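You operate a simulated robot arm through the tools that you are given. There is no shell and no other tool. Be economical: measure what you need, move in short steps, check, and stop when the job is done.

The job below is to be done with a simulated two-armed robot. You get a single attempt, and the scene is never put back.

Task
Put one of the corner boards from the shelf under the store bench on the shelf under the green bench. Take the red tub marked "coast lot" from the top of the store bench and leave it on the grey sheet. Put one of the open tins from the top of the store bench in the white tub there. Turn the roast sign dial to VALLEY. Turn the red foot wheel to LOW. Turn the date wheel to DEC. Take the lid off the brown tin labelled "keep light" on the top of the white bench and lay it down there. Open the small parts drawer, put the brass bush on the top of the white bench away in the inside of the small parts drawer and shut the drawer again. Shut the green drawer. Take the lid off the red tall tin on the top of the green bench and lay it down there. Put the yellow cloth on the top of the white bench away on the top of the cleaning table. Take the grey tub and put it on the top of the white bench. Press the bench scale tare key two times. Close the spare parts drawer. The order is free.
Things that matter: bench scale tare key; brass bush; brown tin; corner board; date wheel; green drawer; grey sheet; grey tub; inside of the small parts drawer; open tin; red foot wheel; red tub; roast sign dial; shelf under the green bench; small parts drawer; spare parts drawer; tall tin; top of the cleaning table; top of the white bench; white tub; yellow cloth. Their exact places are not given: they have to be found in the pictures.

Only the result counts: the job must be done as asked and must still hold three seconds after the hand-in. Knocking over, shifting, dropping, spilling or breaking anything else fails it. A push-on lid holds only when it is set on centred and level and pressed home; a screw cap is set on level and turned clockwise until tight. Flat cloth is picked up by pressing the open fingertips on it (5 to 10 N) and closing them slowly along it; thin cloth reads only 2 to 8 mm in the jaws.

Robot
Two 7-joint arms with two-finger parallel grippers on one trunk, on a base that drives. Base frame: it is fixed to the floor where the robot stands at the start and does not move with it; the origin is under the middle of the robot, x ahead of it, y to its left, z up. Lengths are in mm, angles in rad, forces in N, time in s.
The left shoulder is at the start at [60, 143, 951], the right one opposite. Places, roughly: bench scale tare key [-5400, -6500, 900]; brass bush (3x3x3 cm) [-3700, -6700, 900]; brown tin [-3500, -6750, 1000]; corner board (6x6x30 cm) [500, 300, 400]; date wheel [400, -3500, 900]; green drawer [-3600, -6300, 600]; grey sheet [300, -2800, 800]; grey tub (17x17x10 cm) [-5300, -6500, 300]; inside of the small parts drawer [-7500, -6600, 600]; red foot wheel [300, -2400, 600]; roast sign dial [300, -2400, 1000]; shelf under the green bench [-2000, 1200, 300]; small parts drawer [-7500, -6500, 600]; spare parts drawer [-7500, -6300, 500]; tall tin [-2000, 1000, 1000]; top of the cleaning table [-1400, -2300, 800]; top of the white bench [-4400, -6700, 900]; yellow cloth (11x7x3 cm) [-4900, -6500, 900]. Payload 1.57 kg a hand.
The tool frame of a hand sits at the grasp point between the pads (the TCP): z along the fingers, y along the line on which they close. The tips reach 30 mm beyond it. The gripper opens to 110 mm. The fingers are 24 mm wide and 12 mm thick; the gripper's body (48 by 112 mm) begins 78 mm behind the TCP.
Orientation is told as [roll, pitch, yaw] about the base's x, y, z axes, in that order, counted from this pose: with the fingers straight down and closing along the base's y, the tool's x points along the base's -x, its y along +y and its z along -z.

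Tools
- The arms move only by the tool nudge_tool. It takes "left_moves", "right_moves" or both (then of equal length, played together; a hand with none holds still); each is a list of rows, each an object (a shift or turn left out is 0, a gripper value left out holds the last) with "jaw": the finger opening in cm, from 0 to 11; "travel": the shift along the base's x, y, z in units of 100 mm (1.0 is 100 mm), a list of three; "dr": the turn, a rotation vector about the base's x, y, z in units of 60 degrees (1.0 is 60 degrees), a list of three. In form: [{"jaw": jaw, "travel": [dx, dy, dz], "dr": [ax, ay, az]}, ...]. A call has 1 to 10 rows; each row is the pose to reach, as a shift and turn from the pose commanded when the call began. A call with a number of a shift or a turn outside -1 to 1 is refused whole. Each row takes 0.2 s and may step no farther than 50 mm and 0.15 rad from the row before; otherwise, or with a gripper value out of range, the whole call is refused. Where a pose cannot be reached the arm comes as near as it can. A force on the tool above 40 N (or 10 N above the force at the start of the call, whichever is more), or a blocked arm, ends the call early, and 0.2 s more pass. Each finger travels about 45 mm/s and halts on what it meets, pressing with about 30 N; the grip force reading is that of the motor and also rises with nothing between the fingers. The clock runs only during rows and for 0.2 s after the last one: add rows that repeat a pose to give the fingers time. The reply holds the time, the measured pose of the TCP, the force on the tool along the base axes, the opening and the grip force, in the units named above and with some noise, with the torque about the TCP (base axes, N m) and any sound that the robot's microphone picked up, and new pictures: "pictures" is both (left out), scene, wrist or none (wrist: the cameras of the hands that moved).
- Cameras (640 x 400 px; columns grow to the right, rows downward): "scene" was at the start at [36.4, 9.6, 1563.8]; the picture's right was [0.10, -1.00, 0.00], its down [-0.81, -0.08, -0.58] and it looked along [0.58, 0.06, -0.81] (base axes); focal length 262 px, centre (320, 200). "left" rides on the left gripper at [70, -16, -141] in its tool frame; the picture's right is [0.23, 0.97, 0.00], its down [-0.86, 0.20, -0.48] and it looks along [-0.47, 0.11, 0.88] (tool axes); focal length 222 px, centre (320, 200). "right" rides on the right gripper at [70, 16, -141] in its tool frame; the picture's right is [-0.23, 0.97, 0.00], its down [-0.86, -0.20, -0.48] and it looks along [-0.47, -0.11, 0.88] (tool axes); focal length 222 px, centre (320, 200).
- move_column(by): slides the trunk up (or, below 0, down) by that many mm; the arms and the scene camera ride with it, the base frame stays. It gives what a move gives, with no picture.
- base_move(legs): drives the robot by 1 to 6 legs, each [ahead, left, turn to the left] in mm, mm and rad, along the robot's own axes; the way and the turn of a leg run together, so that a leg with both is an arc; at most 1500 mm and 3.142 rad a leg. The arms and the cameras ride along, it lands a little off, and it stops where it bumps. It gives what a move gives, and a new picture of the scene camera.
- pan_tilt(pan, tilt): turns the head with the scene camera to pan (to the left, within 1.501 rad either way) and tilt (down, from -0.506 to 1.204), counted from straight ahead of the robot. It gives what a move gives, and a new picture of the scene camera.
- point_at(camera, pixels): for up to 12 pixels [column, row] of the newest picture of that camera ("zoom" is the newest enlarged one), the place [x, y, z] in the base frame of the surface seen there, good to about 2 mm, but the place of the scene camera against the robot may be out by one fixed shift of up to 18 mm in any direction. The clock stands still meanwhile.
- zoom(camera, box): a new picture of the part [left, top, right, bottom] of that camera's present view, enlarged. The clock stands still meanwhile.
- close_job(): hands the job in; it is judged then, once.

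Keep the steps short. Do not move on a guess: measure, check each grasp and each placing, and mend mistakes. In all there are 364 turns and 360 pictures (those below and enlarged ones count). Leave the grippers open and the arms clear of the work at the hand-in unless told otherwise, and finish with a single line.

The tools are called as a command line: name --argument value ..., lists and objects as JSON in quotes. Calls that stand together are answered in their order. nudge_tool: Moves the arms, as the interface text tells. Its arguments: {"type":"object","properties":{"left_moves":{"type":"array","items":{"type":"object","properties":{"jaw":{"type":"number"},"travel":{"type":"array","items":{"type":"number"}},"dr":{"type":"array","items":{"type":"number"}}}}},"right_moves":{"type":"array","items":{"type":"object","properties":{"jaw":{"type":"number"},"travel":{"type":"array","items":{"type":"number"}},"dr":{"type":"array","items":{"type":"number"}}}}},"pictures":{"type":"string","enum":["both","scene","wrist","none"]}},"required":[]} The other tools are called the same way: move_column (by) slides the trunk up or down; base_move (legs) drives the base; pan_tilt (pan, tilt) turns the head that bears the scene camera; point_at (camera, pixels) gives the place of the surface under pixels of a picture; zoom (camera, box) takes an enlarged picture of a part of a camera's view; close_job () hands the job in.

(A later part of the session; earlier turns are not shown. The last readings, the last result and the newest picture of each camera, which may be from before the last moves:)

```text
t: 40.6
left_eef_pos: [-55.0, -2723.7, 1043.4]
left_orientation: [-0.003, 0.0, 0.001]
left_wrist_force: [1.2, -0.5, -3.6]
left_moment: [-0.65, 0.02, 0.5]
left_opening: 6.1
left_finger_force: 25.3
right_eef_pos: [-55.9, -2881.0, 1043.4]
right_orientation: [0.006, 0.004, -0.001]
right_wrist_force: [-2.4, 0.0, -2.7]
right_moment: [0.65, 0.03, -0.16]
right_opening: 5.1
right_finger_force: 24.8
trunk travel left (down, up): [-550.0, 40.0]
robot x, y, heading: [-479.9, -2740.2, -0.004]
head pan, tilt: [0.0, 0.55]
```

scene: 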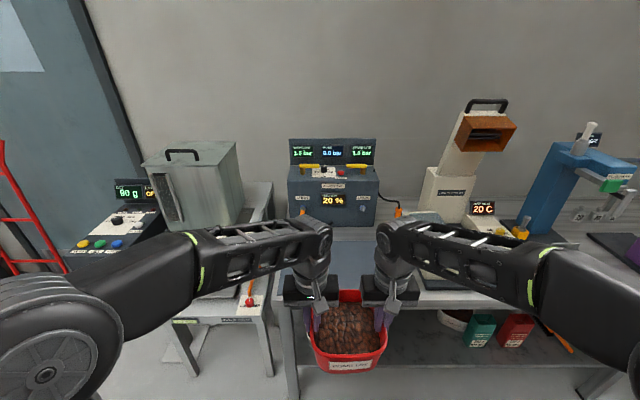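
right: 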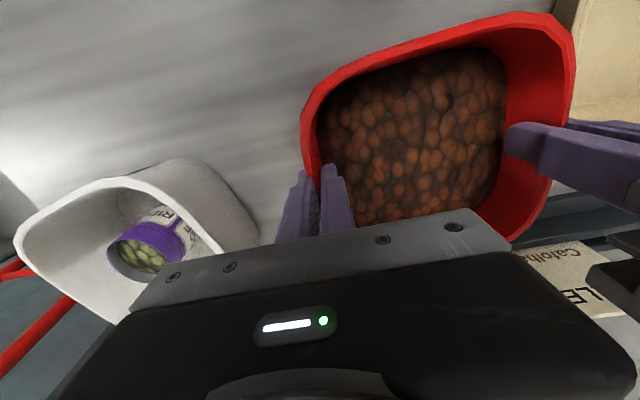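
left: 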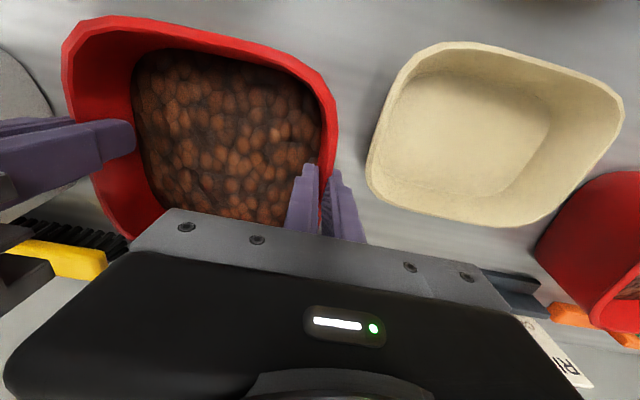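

I see a darker sheet on the bench around px (350,235). Zoom and measure.

zoom --camera "scene" --box '[240, 180, 480, 330]'

point_at --camera "scene" --pixels '[[350, 240], [350, 270], [350, 228], [290, 225], [420, 225], [440, 290], [430, 300], [330, 200], [285, 258], [410, 260]]'

```text
2.67 times, centred on (360, 255) of scene
```

zoom: 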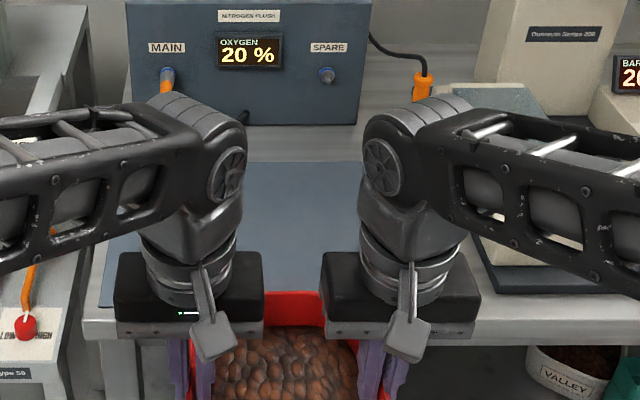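

```text
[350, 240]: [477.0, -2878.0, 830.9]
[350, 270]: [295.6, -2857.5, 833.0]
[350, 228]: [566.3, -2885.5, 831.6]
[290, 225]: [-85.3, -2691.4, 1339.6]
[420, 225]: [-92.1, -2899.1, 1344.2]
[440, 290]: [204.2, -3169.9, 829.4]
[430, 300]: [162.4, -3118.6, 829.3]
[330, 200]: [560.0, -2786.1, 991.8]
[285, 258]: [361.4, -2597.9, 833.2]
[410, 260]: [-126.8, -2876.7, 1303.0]
```

point_at --camera "scene" --pixels '[[270, 370], [190, 370], [250, 302], [265, 318], [292, 370], [283, 285], [279, 300], [383, 245], [384, 262], [205, 262]]'

zoom --camera "scene" --box '[60, 170, 300, 320]'

```text
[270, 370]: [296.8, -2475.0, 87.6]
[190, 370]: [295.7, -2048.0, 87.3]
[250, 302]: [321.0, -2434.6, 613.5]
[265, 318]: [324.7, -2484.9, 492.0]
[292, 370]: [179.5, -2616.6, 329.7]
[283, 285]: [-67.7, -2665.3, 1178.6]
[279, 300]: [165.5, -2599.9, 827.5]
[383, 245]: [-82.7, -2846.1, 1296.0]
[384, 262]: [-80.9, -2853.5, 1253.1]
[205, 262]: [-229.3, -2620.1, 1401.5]
```

```text
2.67 times, centred on (180, 245) of scene
```

zoom: 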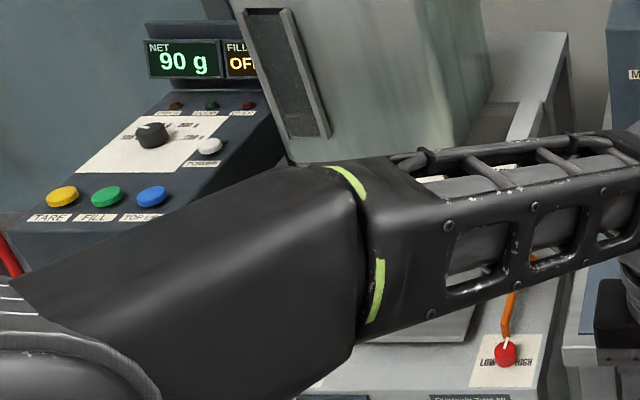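

Bench front edge x≈160. Drive ahead 300 mm.

base_move --legs '[[300, 0, 0]]'

pan_tilt --pan 0.0 --tilt 0.9

```text
t: 42.6
left_eef_pos: [243.4, -2720.1, 1044.2]
left_orientation: [-0.003, 0.002, 0.004]
left_wrist_force: [3.0, -0.3, -2.0]
left_moment: [-0.69, -0.06, 0.56]
left_opening: 6.2
left_finger_force: 25.6
right_eef_pos: [242.6, -2879.1, 1043.3]
right_orientation: [0.005, 0.004, 0.0]
right_wrist_force: [-2.1, 0.4, -3.1]
right_moment: [0.66, 0.2, -0.12]
right_opening: 4.8
right_finger_force: 25.6
trunk travel left (down, up): [-550.0, 40.0]
robot x, y, heading: [-183.3, -2736.6, 0.001]
head pan, tilt: [0.0, 0.55]
```

scene: 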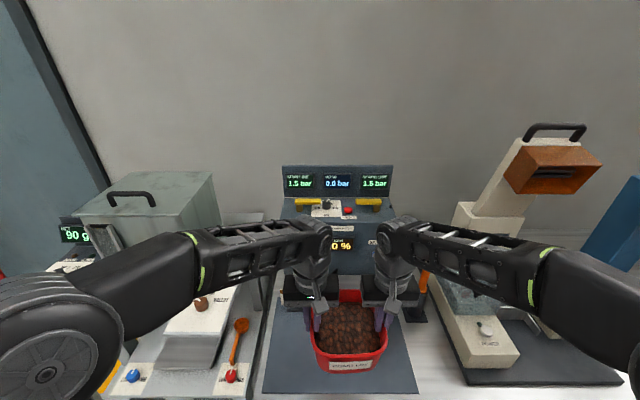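

```text
t: 43.4
left_eef_pos: [242.9, -2721.9, 1043.8]
left_orientation: [-0.005, 0.002, 0.005]
left_wrist_force: [2.2, -1.0, -2.7]
left_moment: [-0.64, 0.12, 0.46]
left_opening: 6.2
left_finger_force: 25.9
right_eef_pos: [243.3, -2879.3, 1043.3]
right_orientation: [0.003, 0.002, 0.001]
right_wrist_force: [-2.1, 0.5, -3.1]
right_moment: [0.64, -0.04, -0.2]
right_opening: 4.8
right_finger_force: 24.5
trunk travel left (down, up): [-550.0, 40.0]
robot x, y, heading: [-183.7, -2739.2, 0.001]
head pan, tilt: [0.0, 0.901]
```

scene: 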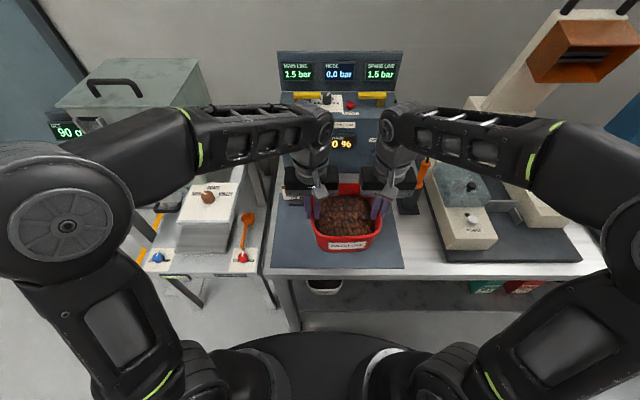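

point_at --camera "scene" --pixels '[[274, 265], [402, 266], [280, 200], [392, 222], [285, 185], [207, 195], [242, 257], [158, 257], [310, 215], [425, 200]]'

zoom --camera "scene" --box '[130, 170, 290, 270]'

```text
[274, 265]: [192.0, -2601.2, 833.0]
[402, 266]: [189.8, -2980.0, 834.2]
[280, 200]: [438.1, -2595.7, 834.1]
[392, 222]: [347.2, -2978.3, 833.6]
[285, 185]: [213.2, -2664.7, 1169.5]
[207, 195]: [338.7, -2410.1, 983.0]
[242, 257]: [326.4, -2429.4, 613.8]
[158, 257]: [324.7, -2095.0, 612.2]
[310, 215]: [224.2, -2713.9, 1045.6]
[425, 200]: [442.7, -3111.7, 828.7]
```

```text
4.00 times, centred on (210, 220) of scene
```

zoom: 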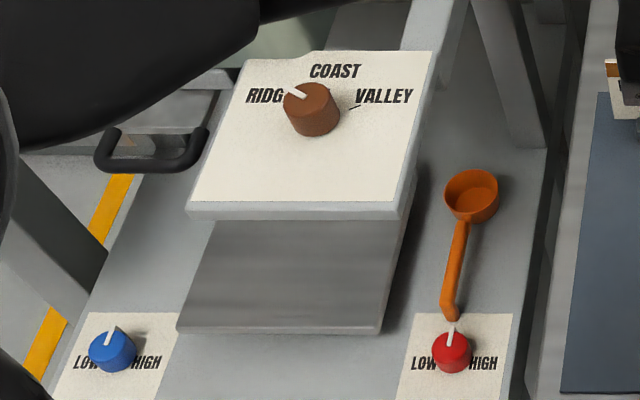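

Sheet spans x 190–560, y −2605…−2985. Move tub +110 x while lowering; first 100 mm.

nudge_tool --right_moves '[{"travel": [0.35, 0, 0]}, {"travel": [0.7, 0, -0.2]}, {"travel": [1.0, 0, -0.5]}, {"travel": [1.0, 0, -0.8]}, {"travel": [1.0, 0, -1.0]}, {"travel": [1.0, 0, -1.0]}]' --left_moves '[{"travel": [0.35, 0, 0]}, {"travel": [0.7, 0, -0.2]}, {"travel": [1.0, 0, -0.5]}, {"travel": [1.0, 0, -0.8]}, {"travel": [1.0, 0, -1.0]}, {"travel": [1.0, 0, -1.0]}]' --pictures "scene"

```text
t: 44.8
left_eef_pos: [343.4, -2722.0, 945.1]
left_orientation: [-0.003, -0.003, 0.005]
left_wrist_force: [3.2, -0.5, -3.6]
left_moment: [-0.56, -0.18, 0.52]
left_opening: 5.8
left_finger_force: 26.4
right_eef_pos: [343.3, -2879.1, 942.6]
right_orientation: [0.007, 0.003, 0.001]
right_wrist_force: [-3.1, -0.1, -0.9]
right_moment: [0.89, 0.25, -0.01]
right_opening: 4.7
right_finger_force: 25.3
trunk travel left (down, up): [-550.0, 40.0]
robot x, y, heading: [-176.1, -2740.3, 0.001]
head pan, tilt: [0.0, 0.901]
```

scene: 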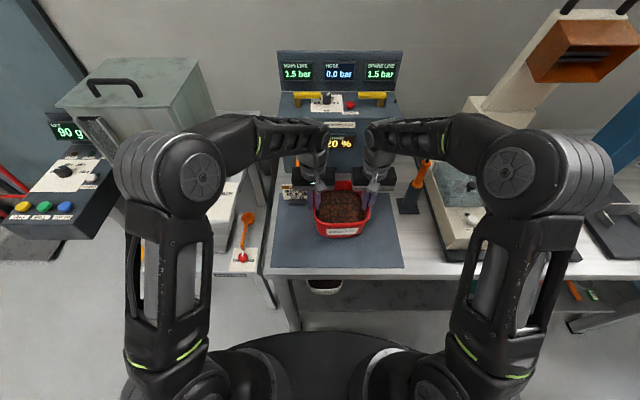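

Lower 20 mm, then fine steps to contact.

nudge_tool --right_moves '[{"travel": [0, 0, -0.1]}, {"travel": [0, 0, -0.18]}, {"travel": [0, 0, -0.22]}, {"travel": [0, 0, -0.24]}]' --left_moves '[{"travel": [0, 0, -0.1]}, {"travel": [0, 0, -0.18]}, {"travel": [0, 0, -0.22]}, {"travel": [0, 0, -0.24]}]' --pictures "none"

```text
t: 45.8
left_eef_pos: [341.8, -2720.9, 921.6]
left_orientation: [-0.005, -0.004, 0.006]
left_wrist_force: [5.8, 0.6, 6.9]
left_moment: [-0.66, 0.56, 0.4]
left_opening: 5.9
left_finger_force: 25.6
right_eef_pos: [343.0, -2879.0, 921.8]
right_orientation: [0.005, 0.0, 0.003]
right_wrist_force: [-4.2, -1.1, 13.5]
right_moment: [0.58, 0.62, 0.07]
right_opening: 4.8
right_finger_force: 25.6
trunk travel left (down, up): [-550.0, 40.0]
robot x, y, heading: [-180.2, -2736.6, 0.006]
head pan, tilt: [0.0, 0.901]
```

Contact. Open to 40 mm, rise, and check.

nudge_tool --right_moves '[{"jaw": 2}, {"jaw": 4}, {"jaw": 4}, {"travel": [0, 0, 0.3]}, {"travel": [0, 0, 0.6]}, {"travel": [0, 0, 1.0]}]' --left_moves '[{"jaw": 2}, {"jaw": 4}, {"jaw": 4}, {"travel": [0, 0, 0.3]}, {"travel": [0, 0, 0.6]}, {"travel": [0, 0, 1.0]}]' --pictures "scene"

```text
t: 47.2
left_eef_pos: [341.5, -2721.1, 1020.3]
left_orientation: [-0.003, -0.001, 0.004]
left_wrist_force: [-0.2, -1.0, 0.1]
left_moment: [-0.03, -0.05, 0.03]
left_opening: 40.0
left_finger_force: 0.0
right_eef_pos: [342.3, -2876.8, 1019.6]
right_orientation: [0.003, 0.004, 0.002]
right_wrist_force: [-0.4, 0.2, 0.7]
right_moment: [0.0, -0.03, -0.01]
right_opening: 39.9
right_finger_force: 0.2
trunk travel left (down, up): [-550.0, 40.0]
robot x, y, heading: [-178.5, -2738.2, 0.004]
head pan, tilt: [0.0, 0.901]
```

scene: 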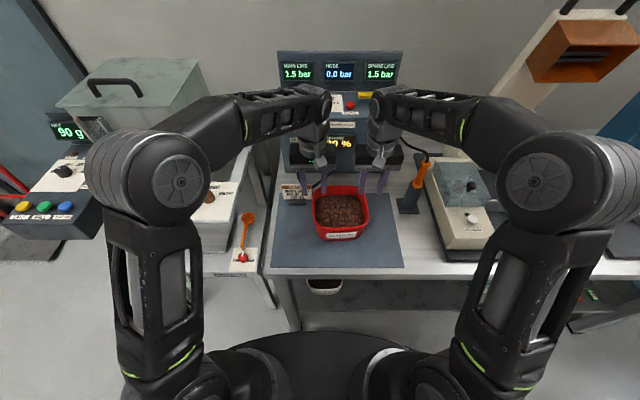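

Red tub stands on the grey sheet. Next the roast sign dial (339,−2418,973). Measuring nearby hopper before shifting left.

point_at --camera "scene" --pixels '[[100, 135], [60, 105], [200, 95], [215, 125], [120, 85], [90, 140], [60, 205], [95, 215]]'

move_column --by 40

```text
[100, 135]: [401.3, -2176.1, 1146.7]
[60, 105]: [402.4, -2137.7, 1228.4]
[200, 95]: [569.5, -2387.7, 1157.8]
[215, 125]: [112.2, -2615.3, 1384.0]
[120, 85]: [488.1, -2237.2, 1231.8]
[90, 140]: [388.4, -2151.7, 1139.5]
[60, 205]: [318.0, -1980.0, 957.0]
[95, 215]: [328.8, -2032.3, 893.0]
```

```text
t: 48.1
left_eef_pos: [342.6, -2721.9, 1060.1]
left_orientation: [-0.002, 0.0, 0.004]
left_wrist_force: [-0.4, 0.3, 0.1]
left_moment: [-0.03, -0.01, 0.0]
left_opening: 40.1
left_finger_force: 0.1
right_eef_pos: [342.4, -2878.0, 1057.7]
right_orientation: [0.005, 0.003, 0.002]
right_wrist_force: [-0.1, 0.1, -0.1]
right_moment: [0.0, -0.02, -0.03]
right_opening: 40.0
right_finger_force: 0.0
trunk travel left (down, up): [-590.0, 0.0]
robot x, y, heading: [-179.6, -2739.5, -0.0]
head pan, tilt: [0.0, 0.901]
```

Hopper front face at x≈400 near the dial. Move base left 300 and back 80, then look.

base_move --legs '[[-80, 300, 0]]'

zoom --camera "left" --box '[160, 50, 480, 250]'

```text
t: 50.2
left_eef_pos: [261.7, -2416.0, 1060.3]
left_orientation: [-0.004, 0.0, 0.003]
left_wrist_force: [-0.1, -1.0, -0.2]
left_moment: [-0.04, 0.0, 0.01]
left_opening: 40.0
left_finger_force: 0.1
right_eef_pos: [260.8, -2574.0, 1058.2]
right_orientation: [0.003, 0.004, 0.002]
right_wrist_force: [0.2, 0.8, 0.6]
right_moment: [-0.04, 0.0, 0.01]
right_opening: 40.1
right_finger_force: 0.1
trunk travel left (down, up): [-590.0, 0.0]
robot x, y, heading: [-261.1, -2436.4, -0.002]
head pan, tilt: [0.0, 0.901]
```

scene: 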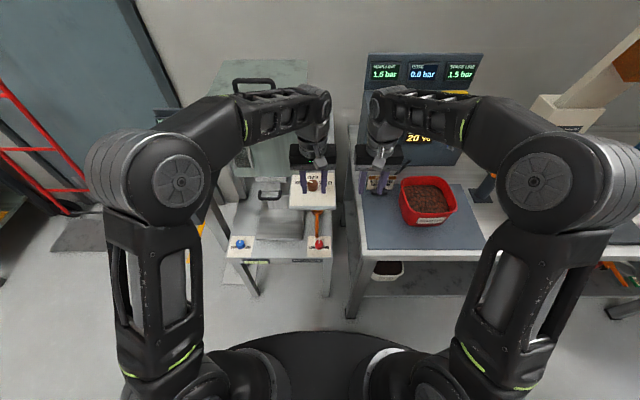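

```text
2.00 times, centred on (320, 150) of left
```

zoom: 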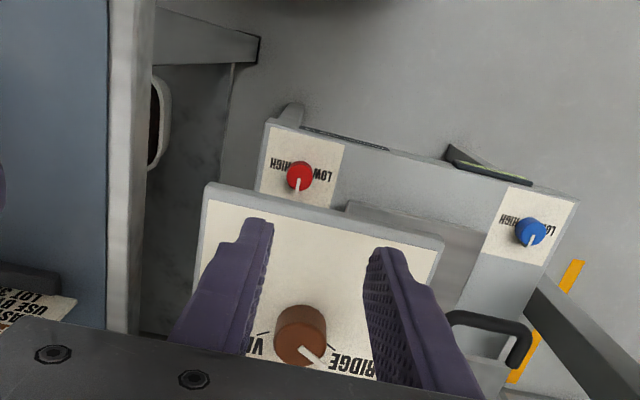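

Dial in the left wrist view. Measure panel plane and knob.

point_at --camera "left" --pixels '[[267, 150], [372, 176], [310, 170], [310, 185], [313, 215], [303, 215], [322, 228], [290, 222], [315, 226], [328, 224], [296, 203], [320, 200]]'

zoom --camera "left" --box '[260, 170, 380, 245]'

```text
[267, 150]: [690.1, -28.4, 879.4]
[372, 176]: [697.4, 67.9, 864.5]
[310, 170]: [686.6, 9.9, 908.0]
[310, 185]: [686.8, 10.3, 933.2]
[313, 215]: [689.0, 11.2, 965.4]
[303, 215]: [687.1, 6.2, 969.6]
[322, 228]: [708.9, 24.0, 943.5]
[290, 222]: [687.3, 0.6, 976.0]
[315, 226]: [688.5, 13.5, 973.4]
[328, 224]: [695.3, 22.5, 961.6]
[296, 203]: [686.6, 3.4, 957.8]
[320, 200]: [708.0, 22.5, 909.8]
```

```text
5.33 times, centred on (320, 208) of left
```

zoom: 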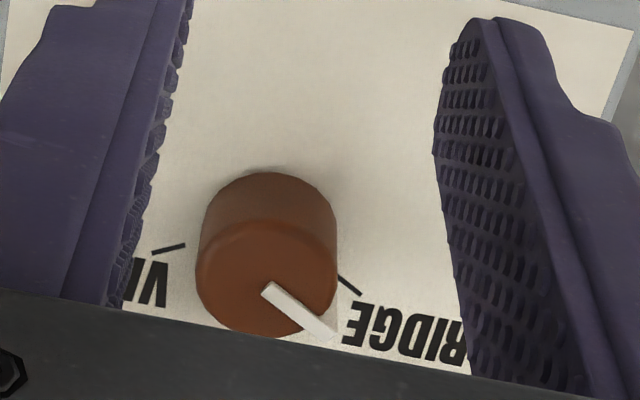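

point_at used the stale picture; I'll use the zoom picture instead.

point_at --camera "zoom" --pixels '[[300, 60], [300, 130], [180, 150], [400, 150], [380, 30], [270, 270], [215, 260], [325, 250], [265, 240], [300, 305], [168, 248], [348, 285]]'

```text
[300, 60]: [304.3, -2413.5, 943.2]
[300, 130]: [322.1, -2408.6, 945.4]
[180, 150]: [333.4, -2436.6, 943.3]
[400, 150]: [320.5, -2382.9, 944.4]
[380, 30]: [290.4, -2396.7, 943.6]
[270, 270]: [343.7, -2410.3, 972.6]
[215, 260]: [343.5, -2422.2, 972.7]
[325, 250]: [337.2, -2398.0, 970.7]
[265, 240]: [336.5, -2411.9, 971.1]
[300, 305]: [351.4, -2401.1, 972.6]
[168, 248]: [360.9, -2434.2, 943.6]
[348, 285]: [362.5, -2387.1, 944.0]
```

point_at --camera "zoom" --pixels '[[268, 290], [328, 337], [275, 292], [197, 280], [337, 265], [265, 225], [245, 333]]'

zoom --camera "scene" --box '[200, 70, 360, 270]'

point_at --camera "scene" --pixels '[[255, 160], [280, 160], [235, 150], [310, 70], [308, 85], [245, 120], [222, 75], [252, 180]]'

```text
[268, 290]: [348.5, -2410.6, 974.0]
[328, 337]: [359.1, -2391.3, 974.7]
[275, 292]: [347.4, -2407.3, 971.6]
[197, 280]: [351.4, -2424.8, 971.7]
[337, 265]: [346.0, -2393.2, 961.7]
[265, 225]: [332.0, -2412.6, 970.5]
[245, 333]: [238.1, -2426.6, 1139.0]
```

```text
2.00 times, centred on (280, 170) of scene
```

zoom: 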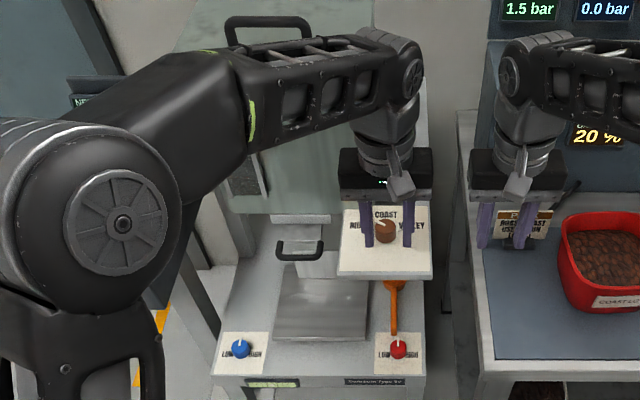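

```text
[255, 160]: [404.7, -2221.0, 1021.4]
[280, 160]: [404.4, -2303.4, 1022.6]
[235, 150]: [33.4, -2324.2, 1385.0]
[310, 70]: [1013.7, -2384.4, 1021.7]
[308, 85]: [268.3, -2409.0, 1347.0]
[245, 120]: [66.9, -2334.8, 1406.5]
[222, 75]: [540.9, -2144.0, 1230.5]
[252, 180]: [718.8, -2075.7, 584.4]
```

Knob centre ≈ (348,−2409), top 972, pointer ≈+60° (RIDGE), VALLEY tick ≈−61°. Turn −120° in two 60° bites, hand from yaw +60° to 0 to stay clear of the hopper. Approach and yaw +60° first.

nudge_tool --left_moves '[{"jaw": 6, "travel": [0.1, 0, 0], "dr": [0, 0, 0.125]}, {"travel": [0.2, 0.02, 0], "dr": [0, 0, 0.25]}, {"travel": [0.3, 0.04, 0], "dr": [0, 0, 0.375]}, {"travel": [0.4, 0.05, 0], "dr": [0, 0, 0.5]}, {"travel": [0.5, 0.06, 0], "dr": [0, 0, 0.625]}, {"travel": [0.6, 0.07, 0], "dr": [0, 0, 0.75]}, {"travel": [0.7, 0.07, 0], "dr": [0, 0, 0.875]}, {"travel": [0.86, 0.07, 0], "dr": [0, 0, 1.0]}, {"travel": [0.86, 0.07, 0], "dr": [0, 0, 1.0]}]' --right_moves '[{"travel": [0, -0.1, 0]}, {"travel": [0, -0.2, 0]}, {"travel": [0, -0.3, 0]}, {"travel": [0, -0.4, 0]}, {"travel": [0, -0.5, 0]}, {"travel": [0, -0.6, 0]}, {"travel": [0, -0.6, 0]}, {"travel": [0, -0.6, 0]}, {"travel": [0, -0.6, 0]}]'

```text
t: 52.2
left_eef_pos: [346.8, -2409.9, 1060.9]
left_orientation: [-0.003, 0.0, 1.052]
left_wrist_force: [0.1, 0.3, 0.7]
left_moment: [0.01, 0.0, -0.02]
left_opening: 59.7
left_finger_force: 0.1
right_eef_pos: [261.3, -2635.3, 1058.2]
right_orientation: [0.004, 0.003, 0.001]
right_wrist_force: [0.4, 0.6, -0.1]
right_moment: [0.01, 0.0, -0.01]
right_opening: 40.3
right_finger_force: 0.0
trunk travel left (down, up): [-590.0, 0.0]
robot x, y, heading: [-258.3, -2433.5, 0.004]
head pan, tilt: [0.0, 0.901]
```

scene: 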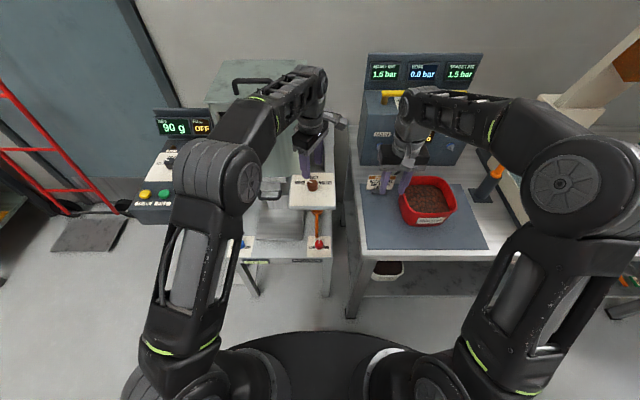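
right: 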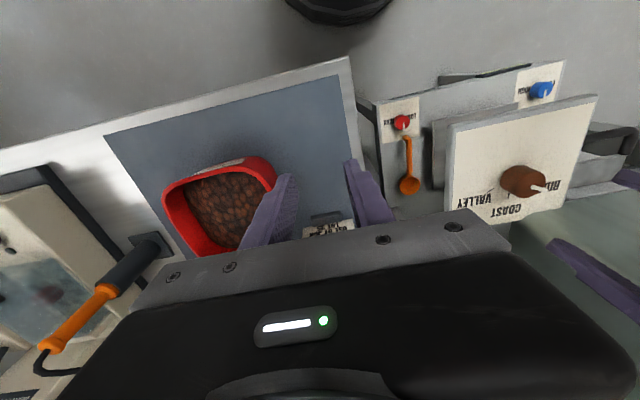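
left: 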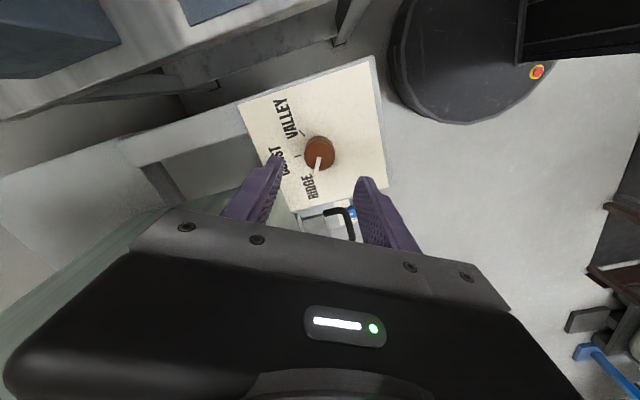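

zoom --camera "left" --box '[260, 110, 380, 185]'

point_at --camera "left" --pixels '[[319, 149], [306, 152], [333, 152], [319, 138], [319, 165], [322, 158], [314, 172]]'

```text
5.33 times, centred on (320, 148) of left
```

zoom: 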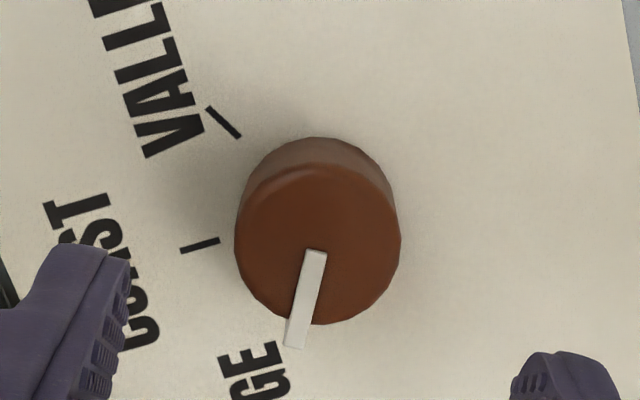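

```text
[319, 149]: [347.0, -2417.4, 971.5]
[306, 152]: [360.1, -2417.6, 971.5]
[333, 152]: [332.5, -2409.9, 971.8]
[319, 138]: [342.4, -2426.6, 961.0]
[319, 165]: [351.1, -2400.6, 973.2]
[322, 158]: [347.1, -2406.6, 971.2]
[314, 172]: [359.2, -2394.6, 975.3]
```

Knob centre (348.5,−2410), pointer ≈+57°. Lower 83 mm and close on it.

nudge_tool --left_moves '[{"travel": [0.017, 0, -0.45]}, {"travel": [0.017, 0, -0.83]}, {"travel": [0.017, 0, -0.83]}, {"jaw": 3.5, "travel": [0.017, 0, -0.83]}, {"jaw": 2.5, "travel": [0.017, 0, -0.83]}, {"jaw": 2.0, "travel": [0.017, 0, -0.83]}]' --pictures "wrist"

```text
t: 53.6
left_eef_pos: [348.1, -2411.3, 976.2]
left_orientation: [-0.005, 0.0, 1.05]
left_wrist_force: [0.8, 0.4, -1.9]
left_moment: [-0.04, -0.15, -0.01]
left_opening: 33.7
left_finger_force: 24.6
right_eef_pos: [261.6, -2635.8, 1058.5]
right_orientation: [0.005, 0.003, 0.002]
right_wrist_force: [0.6, 0.3, 0.3]
right_moment: [0.02, -0.02, -0.02]
right_opening: 40.2
right_finger_force: 0.1
trunk travel left (down, up): [-590.0, 0.0]
robot x, y, heading: [-260.8, -2433.7, 0.006]
head pan, tilt: [0.0, 0.901]
```

left: 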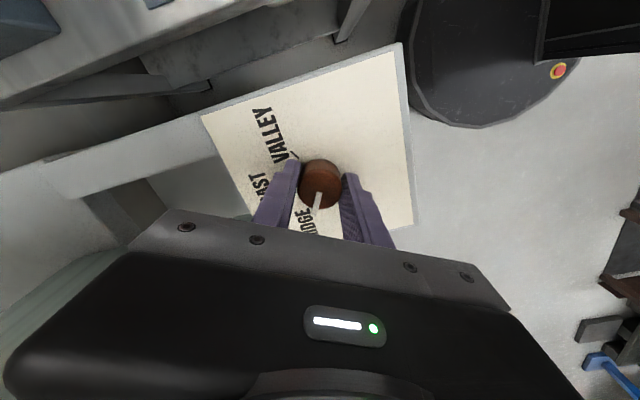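

Gripped (33.7 mm). Turn −60° clockwise.

nudge_tool --left_moves '[{"dr": [0, 0, -0.12]}, {"dr": [0, 0, -0.24]}, {"dr": [0, 0, -0.36]}, {"dr": [0, 0, -0.48]}, {"dr": [0, 0, -0.6]}, {"dr": [0, 0, -0.72]}, {"dr": [0, 0, -0.84]}, {"dr": [0, 0, -0.92]}, {"dr": [0, 0, -1.0]}, {"dr": [0, 0, -1.0]}]' --pictures "wrist"

```text
t: 55.8
left_eef_pos: [347.8, -2410.5, 977.0]
left_orientation: [-0.002, 0.001, 0.004]
left_wrist_force: [-10.7, 6.8, -3.5]
left_moment: [0.28, 0.49, -0.02]
left_opening: 33.7
left_finger_force: 41.4
right_eef_pos: [261.4, -2635.4, 1059.3]
right_orientation: [0.004, 0.002, 0.002]
right_wrist_force: [0.2, 0.2, -0.4]
right_moment: [0.0, -0.01, -0.02]
right_opening: 40.2
right_finger_force: 0.1
trunk travel left (down, up): [-590.0, 0.0]
robot x, y, heading: [-266.4, -2436.5, -0.002]
head pan, tilt: [0.0, 0.901]
```

left: 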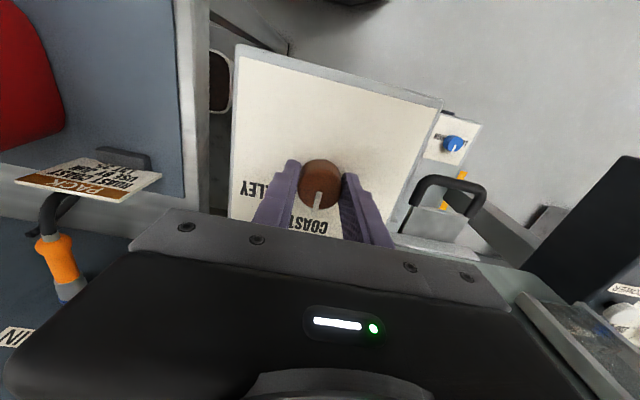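

Pointer is at COAST. Open, turn the hand back +60°, regrip.

nudge_tool --left_moves '[{"jaw": 6.5}, {"jaw": 6.5}, {"dr": [0, 0, 0.13]}, {"dr": [0, 0, 0.26]}, {"dr": [0, 0, 0.39]}, {"dr": [0, 0, 0.52]}, {"dr": [0, 0, 0.65]}, {"dr": [0, 0, 0.78]}, {"dr": [0, 0, 0.9]}, {"dr": [0, 0, 1.0]}]' --pictures "none"

nudge_tool --left_moves '[{"jaw": 4}, {"jaw": 2.5}, {"jaw": 2}, {"jaw": 2}]' --pictures "wrist"

```text
t: 58.0
left_eef_pos: [348.9, -2410.3, 977.6]
left_orientation: [-0.004, 0.0, 1.055]
left_wrist_force: [0.7, -0.1, -0.2]
left_moment: [0.0, -0.02, 0.0]
left_opening: 64.9
left_finger_force: 0.1
right_eef_pos: [262.5, -2635.5, 1058.0]
right_orientation: [0.005, 0.003, 0.003]
right_wrist_force: [0.1, 0.5, -0.5]
right_moment: [0.01, 0.02, -0.02]
right_opening: 40.1
right_finger_force: 0.1
trunk travel left (down, up): [-590.0, 0.0]
robot x, y, heading: [-261.1, -2434.6, 0.002]
head pan, tilt: [0.0, 0.901]
```

```text
t: 59.0
left_eef_pos: [348.3, -2410.8, 976.9]
left_orientation: [-0.001, 0.0, 1.05]
left_wrist_force: [-8.1, 3.0, -0.6]
left_moment: [0.19, 0.36, -0.01]
left_opening: 33.4
left_finger_force: 29.5
right_eef_pos: [260.7, -2634.9, 1059.8]
right_orientation: [0.003, 0.004, 0.002]
right_wrist_force: [0.3, -0.1, -0.4]
right_moment: [0.01, -0.01, -0.01]
right_opening: 39.8
right_finger_force: 0.0
trunk travel left (down, up): [-590.0, 0.0]
robot x, y, heading: [-267.1, -2433.1, 0.002]
head pan, tilt: [0.0, 0.901]
```

left: 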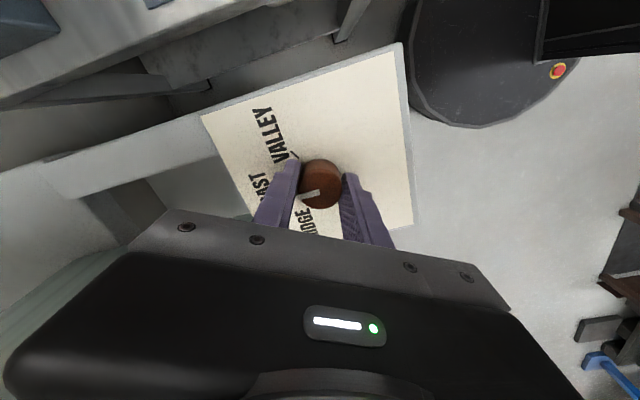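

nudge_tool --left_moves '[{"dr": [0, 0, -0.12]}, {"dr": [0, 0, -0.24]}, {"dr": [0, 0, -0.36]}, {"dr": [0, 0, -0.48]}, {"dr": [0, 0, -0.6]}, {"dr": [0, 0, -0.72]}, {"dr": [0, 0, -0.84]}, {"dr": [0, 0, -0.92]}, {"dr": [0, 0, -1.0]}, {"dr": [0, 0, -1.0]}]' --pictures "none"

nudge_tool --left_moves '[{"jaw": 6}, {"jaw": 6}, {"travel": [0, 0, 0.3]}, {"travel": [0, 0, 0.65]}, {"travel": [-0.1, 0, 1.0]}, {"travel": [-0.1, 0, 1.0]}]' --pictures "wrist"

```text
t: 61.2
left_eef_pos: [348.1, -2410.1, 976.0]
left_orientation: [-0.005, 0.001, 0.003]
left_wrist_force: [-14.2, 8.6, -5.4]
left_moment: [0.22, 0.42, 0.02]
left_opening: 33.1
left_finger_force: 41.1
right_eef_pos: [260.5, -2634.2, 1059.3]
right_orientation: [0.003, 0.002, 0.001]
right_wrist_force: [0.0, 0.2, 0.5]
right_moment: [0.0, -0.02, 0.02]
right_opening: 39.8
right_finger_force: 0.1
trunk travel left (down, up): [-590.0, 0.0]
robot x, y, heading: [-261.8, -2436.7, -0.002]
head pan, tilt: [0.0, 0.901]
```

```text
t: 62.6
left_eef_pos: [340.2, -2411.3, 1077.0]
left_orientation: [-0.004, -0.001, 0.005]
left_wrist_force: [-0.6, 0.2, -0.4]
left_moment: [-0.03, -0.02, 0.02]
left_opening: 60.0
left_finger_force: 0.1
right_eef_pos: [261.4, -2635.1, 1058.1]
right_orientation: [0.005, 0.003, 0.0]
right_wrist_force: [0.7, -0.5, 0.3]
right_moment: [-0.01, 0.03, 0.03]
right_opening: 40.0
right_finger_force: 0.0
trunk travel left (down, up): [-590.0, 0.0]
robot x, y, heading: [-263.1, -2436.5, 0.004]
head pan, tilt: [0.0, 0.901]
```

left: 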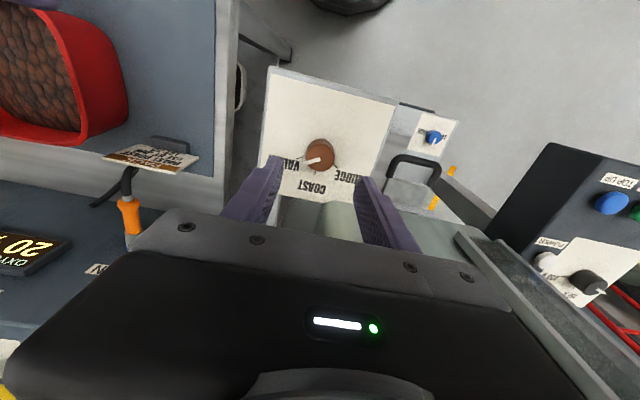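

zoom --camera "left" --box '[260, 120, 380, 195]'

```text
5.33 times, centred on (320, 158) of left
```

zoom: 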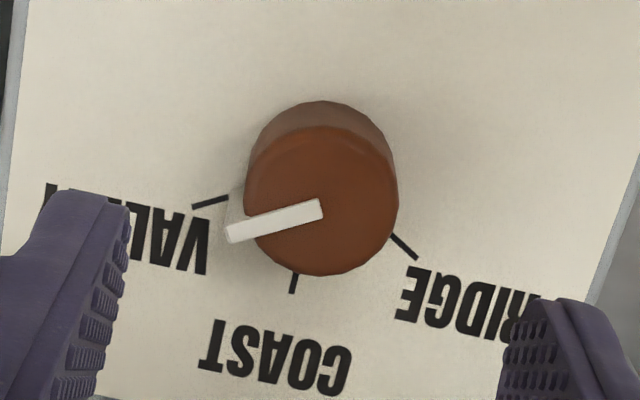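

Pointer is parallel to the VALLEY tick: done. Next, red foot wheel at ~(326,−2445,603), beneath. Back off 300 and lower the trunk 380.

base_move --legs '[[-300, 0, 0]]'

move_column --by -380

pan_tilt --pan 0.0 --tilt 0.6

```text
t: 64.6
left_eef_pos: [35.6, -2412.9, 1076.1]
left_orientation: [-0.003, 0.0, 0.002]
left_wrist_force: [-0.1, -1.0, 0.3]
left_moment: [0.0, 0.01, 0.01]
left_opening: 60.0
left_finger_force: 0.0
right_eef_pos: [-43.0, -2635.4, 1059.2]
right_orientation: [0.004, 0.001, 0.002]
right_wrist_force: [0.0, 0.3, -0.2]
right_moment: [0.0, -0.03, -0.01]
right_opening: 40.2
right_finger_force: 0.0
trunk travel left (down, up): [-590.0, 0.0]
robot x, y, heading: [-565.0, -2432.2, 0.004]
head pan, tilt: [0.0, 0.901]
```

scene: 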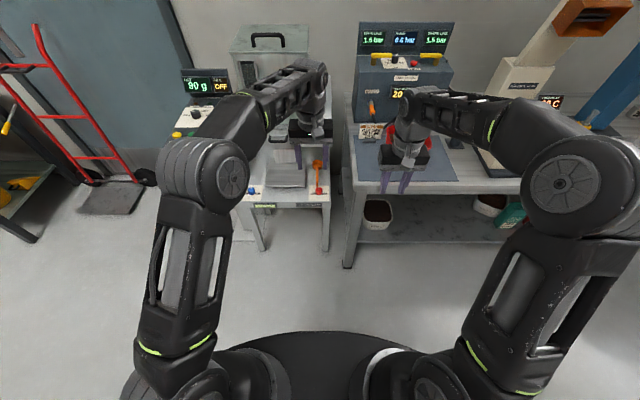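

```text
t: 68.3
left_eef_pos: [37.5, -2412.9, 697.1]
left_orientation: [-0.004, 0.001, 0.003]
left_wrist_force: [-0.1, 0.0, -0.1]
left_moment: [-0.03, 0.01, 0.05]
left_opening: 59.9
left_finger_force: 0.0
right_eef_pos: [-42.1, -2636.2, 678.0]
right_orientation: [0.004, 0.003, 0.004]
right_wrist_force: [0.1, 0.2, 0.4]
right_moment: [0.0, 0.03, -0.01]
right_opening: 40.1
right_finger_force: 0.1
trunk travel left (down, up): [-210.0, 380.0]
robot x, y, heading: [-563.7, -2438.2, 0.002]
head pan, tilt: [0.0, 0.901]
```

```text
t: 69.1
left_eef_pos: [37.2, -2412.7, 697.8]
left_orientation: [-0.005, 0.0, 0.003]
left_wrist_force: [-0.1, 0.5, -0.1]
left_moment: [0.01, -0.03, -0.01]
left_opening: 60.3
left_finger_force: 0.0
right_eef_pos: [-41.9, -2635.3, 678.5]
right_orientation: [0.004, 0.001, 0.002]
right_wrist_force: [0.7, -0.4, 0.1]
right_moment: [0.0, 0.02, -0.04]
right_opening: 40.1
right_finger_force: 0.1
trunk travel left (down, up): [-210.0, 380.0]
robot x, y, heading: [-565.0, -2437.3, 0.004]
head pan, tilt: [0.0, 0.6]
```

scene: 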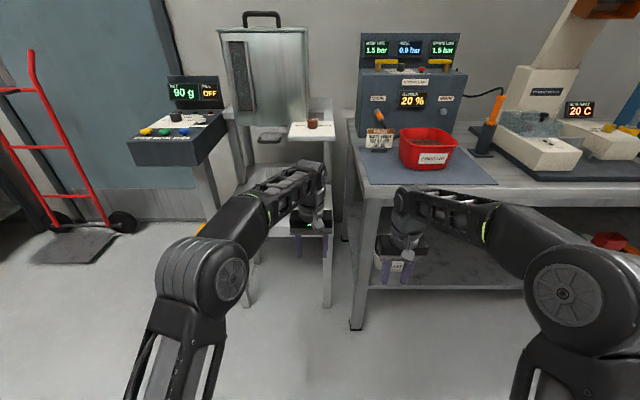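

Retract the right hand 100 mm, then drive ahead 200 mm.

nudge_tool --right_moves '[{"travel": [-0.4, 0, 0]}, {"travel": [-0.8, 0, 0]}, {"travel": [-1.0, 0, 0]}]' --left_moves '[{"jaw": 6, "travel": [0, -0.24, 0]}, {"travel": [0, -0.24, 0]}, {"travel": [0, -0.24, 0]}]' --pictures "none"

base_move --legs '[[200, 0, 0]]'

zoom --camera "left" --box '[0, 0, 640, 400]'

```text
t: 69.9
left_eef_pos: [36.9, -2436.7, 696.6]
left_orientation: [-0.005, -0.003, 0.004]
left_wrist_force: [-0.4, 0.4, 0.5]
left_moment: [0.02, -0.05, 0.0]
left_opening: 60.0
left_finger_force: 0.1
right_eef_pos: [-142.5, -2634.6, 678.7]
right_orientation: [0.003, 0.003, 0.002]
right_wrist_force: [-0.2, 0.4, 0.2]
right_moment: [-0.02, 0.0, 0.01]
right_opening: 39.8
right_finger_force: 0.0
trunk travel left (down, up): [-210.0, 380.0]
robot x, y, heading: [-562.3, -2436.9, 0.008]
head pan, tilt: [0.0, 0.6]
```

```text
t: 71.5
left_eef_pos: [233.9, -2438.2, 696.1]
left_orientation: [-0.005, -0.001, 0.002]
left_wrist_force: [0.1, 0.1, 0.0]
left_moment: [0.05, -0.01, 0.03]
left_opening: 60.1
left_finger_force: 0.2
right_eef_pos: [55.2, -2635.3, 679.7]
right_orientation: [0.005, 0.004, 0.0]
right_wrist_force: [-1.5, 0.0, 0.1]
right_moment: [-0.01, -0.01, -0.01]
right_opening: 39.9
right_finger_force: 0.1
trunk travel left (down, up): [-210.0, 380.0]
robot x, y, heading: [-369.7, -2433.5, -0.003]
head pan, tilt: [0.0, 0.6]
```

scene: 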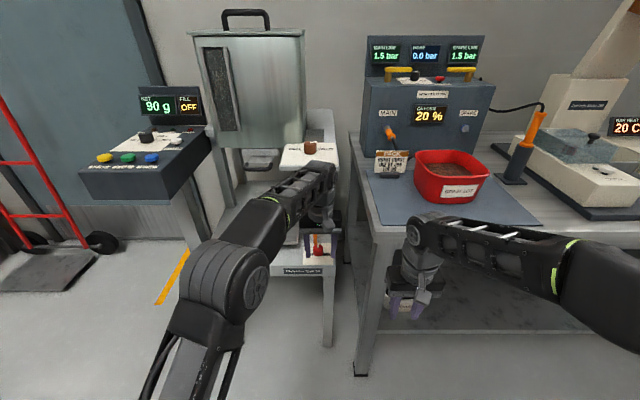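

```text
1.00 times, centred on (320, 200) of left
```

zoom: 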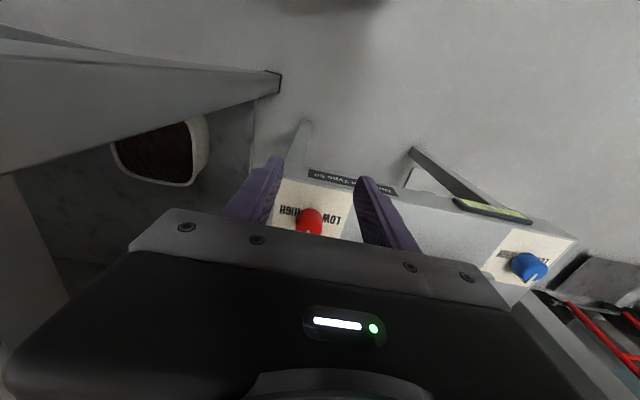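

zoom --camera "left" --box '[265, 170, 365, 242]'

point_at --camera "zoom" --pixels '[[300, 100], [420, 150], [150, 150], [290, 260], [290, 300], [240, 300], [330, 300], [290, 340], [450, 300], [180, 280]]'

```text
5.56 times, centred on (315, 206) of left
```

zoom: 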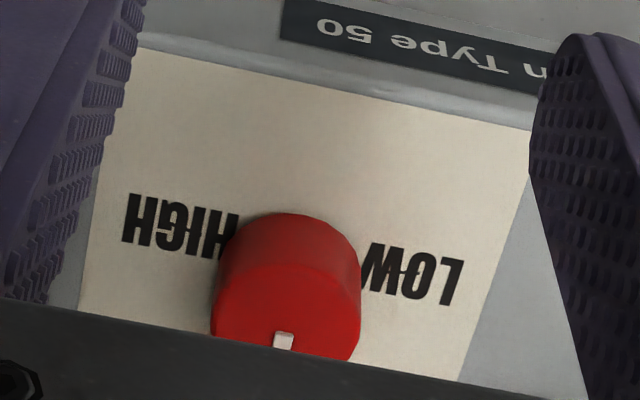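

```text
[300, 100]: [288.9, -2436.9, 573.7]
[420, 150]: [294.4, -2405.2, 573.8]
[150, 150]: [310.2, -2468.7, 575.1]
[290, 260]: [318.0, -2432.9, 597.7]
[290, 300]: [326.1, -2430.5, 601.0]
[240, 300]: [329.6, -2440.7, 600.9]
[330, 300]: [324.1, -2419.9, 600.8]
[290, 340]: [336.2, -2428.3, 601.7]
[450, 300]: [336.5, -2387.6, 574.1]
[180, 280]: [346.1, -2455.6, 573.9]
```

Plate z=574, knob top 601, near (335,−2430). Move the hand forward 80 mm to look for tick marks from above.

nudge_tool --left_moves '[{"travel": [0.45, 0.06, 0]}, {"travel": [0.85, 0.08, 0]}, {"travel": [0.85, 0.08, 0]}]' --pictures "none"

zoom --camera "left" --box '[240, 90, 400, 190]'

```text
t: 72.3
left_eef_pos: [232.3, -2437.7, 696.8]
left_orientation: [-0.004, -0.005, 0.003]
left_wrist_force: [-0.3, -0.3, 0.7]
left_moment: [-0.03, 0.01, -0.01]
left_opening: 60.0
left_finger_force: 0.0
left hand out of reach, approached as far as the arm can: row 1, 2, 3
right_eef_pos: [54.9, -2637.6, 680.2]
right_orientation: [0.002, 0.003, 0.0]
right_wrist_force: [-0.4, -1.0, 0.2]
right_moment: [-0.01, -0.01, -0.01]
right_opening: 39.8
right_finger_force: 0.0
trunk travel left (down, up): [-210.0, 380.0]
robot x, y, heading: [-366.6, -2437.0, -0.005]
head pan, tilt: [0.0, 0.6]
```

```text
4.00 times, centred on (320, 140) of left
```

zoom: 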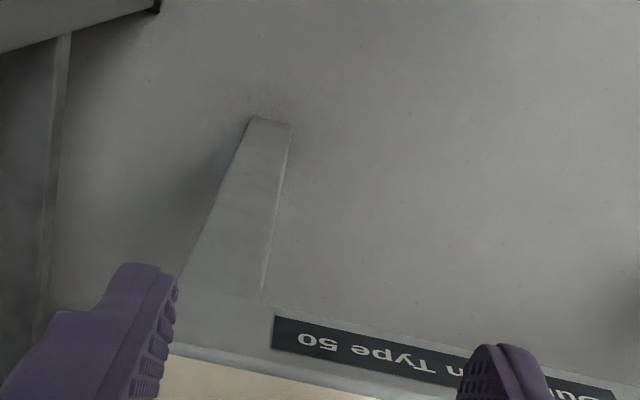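

Reach limit at this height. Pull right hand back 80 and drive ahead 100.

nudge_tool --right_moves '[{"travel": [-0.4, 0, 0]}, {"travel": [-0.8, 0, 0]}, {"travel": [-0.8, 0, 0]}]' --pictures "none"

base_move --legs '[[95, 0, 0]]'

zoom --camera "left" --box '[240, 90, 400, 190]'

```text
t: 73.1
left_eef_pos: [233.4, -2437.0, 698.2]
left_orientation: [-0.007, -0.004, 0.002]
left_wrist_force: [0.3, -0.7, -0.1]
left_moment: [-0.02, -0.04, 0.0]
left_opening: 60.1
left_finger_force: 0.1
right_eef_pos: [-25.1, -2635.1, 680.7]
right_orientation: [0.005, 0.003, 0.0]
right_wrist_force: [0.9, 0.6, -0.7]
right_moment: [0.0, 0.0, -0.01]
right_opening: 40.3
right_finger_force: 0.0
trunk travel left (down, up): [-210.0, 380.0]
robot x, y, heading: [-369.2, -2433.2, 0.001]
head pan, tilt: [0.0, 0.6]
```

```text
t: 73.8
left_eef_pos: [232.0, -2439.2, 697.8]
left_orientation: [-0.008, 0.006, -0.002]
left_wrist_force: [0.5, 0.2, -0.3]
left_moment: [-0.01, -0.02, -0.01]
left_opening: 60.1
left_finger_force: 0.1
right_eef_pos: [-21.9, -2633.4, 681.8]
right_orientation: [0.004, -0.001, 0.001]
right_wrist_force: [0.0, 0.0, 0.4]
right_moment: [-0.01, -0.02, -0.02]
right_opening: 40.1
right_finger_force: 0.0
trunk travel left (down, up): [-210.0, 380.0]
robot x, y, heading: [-364.4, -2436.4, 0.002]
head pan, tilt: [0.0, 0.6]
stopped in leg 1: the robot was blocked; the commanded pose is now the measured one
```

scene: 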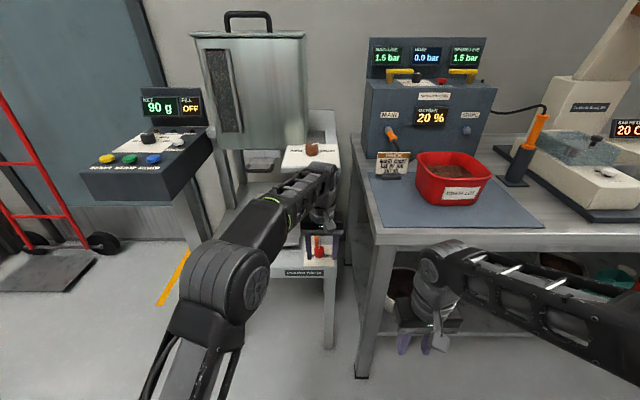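

```text
4.00 times, centred on (320, 140) of left
```

zoom: 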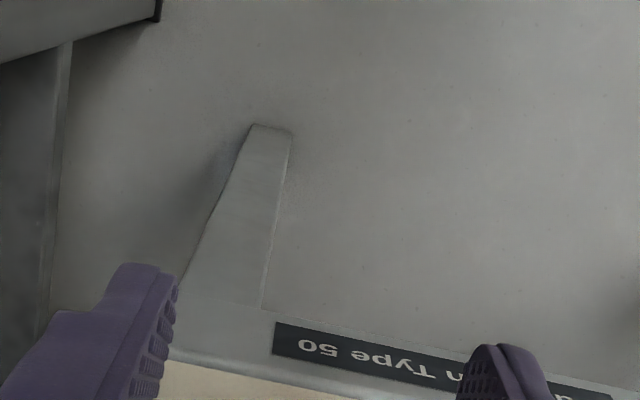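

The left wrist bumps the sign panel above. I'll back off 110 and tilt the hand 45° so the fingers point forward-down, keeping the wrist low and back.

base_move --legs '[[-110, 0, 0]]'

nudge_tool --left_moves '[{"dr": [0, -0.125, 0]}, {"dr": [0, -0.25, 0]}, {"dr": [0, -0.375, 0]}, {"dr": [0, -0.5, 0]}, {"dr": [0, -0.625, 0]}, {"dr": [0, -0.75, 0]}, {"dr": [0, -0.75, 0]}]' --pictures "both"

```text
t: 75.0
left_eef_pos: [126.4, -2438.2, 693.7]
left_orientation: [-0.005, 0.012, -0.004]
left_wrist_force: [-1.3, -0.8, 0.7]
left_moment: [-0.04, 0.0, 0.03]
left_opening: 60.2
left_finger_force: 0.1
right_eef_pos: [-126.6, -2634.9, 679.6]
right_orientation: [0.005, 0.003, 0.0]
right_wrist_force: [0.5, 0.3, 0.1]
right_moment: [0.0, -0.07, 0.0]
right_opening: 40.0
right_finger_force: 0.1
trunk travel left (down, up): [-210.0, 380.0]
robot x, y, heading: [-474.1, -2437.5, 0.001]
head pan, tilt: [0.0, 0.6]
```

scene: 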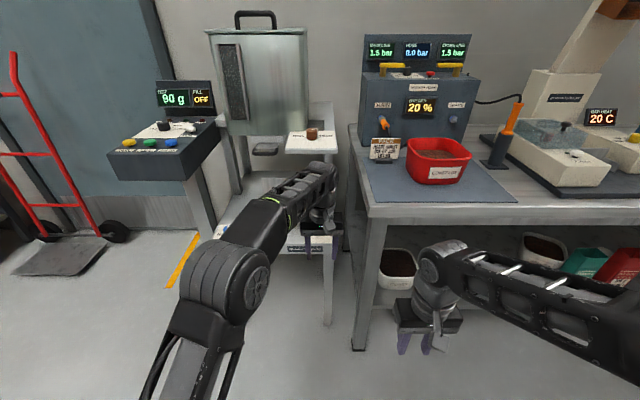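

```text
t: 76.6
left_eef_pos: [125.9, -2439.6, 694.3]
left_orientation: [-0.001, -0.776, -0.003]
left_wrist_force: [-0.2, 0.3, 0.2]
left_moment: [0.0, 0.01, 0.03]
left_opening: 60.0
left_finger_force: 0.1
right_eef_pos: [-126.8, -2634.5, 679.8]
right_orientation: [0.006, 0.003, 0.002]
right_wrist_force: [0.5, 0.8, 0.4]
right_moment: [0.0, -0.01, 0.0]
right_opening: 40.2
right_finger_force: 0.1
trunk travel left (down, up): [-210.0, 380.0]
robot x, y, heading: [-472.6, -2432.9, 0.0]
head pan, tilt: [0.0, 0.6]
```

scene: 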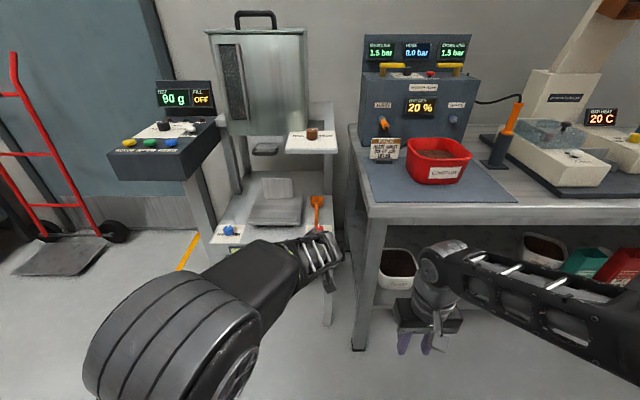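
left: 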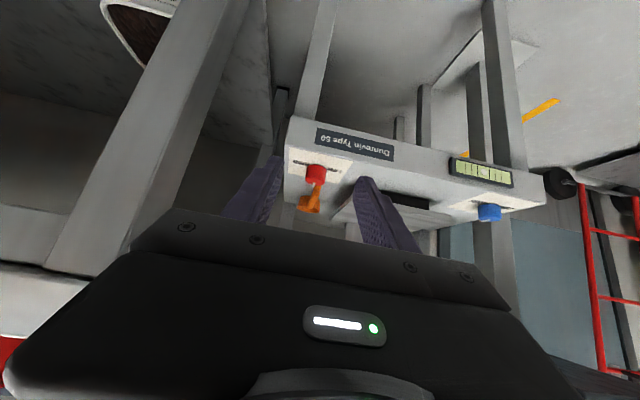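

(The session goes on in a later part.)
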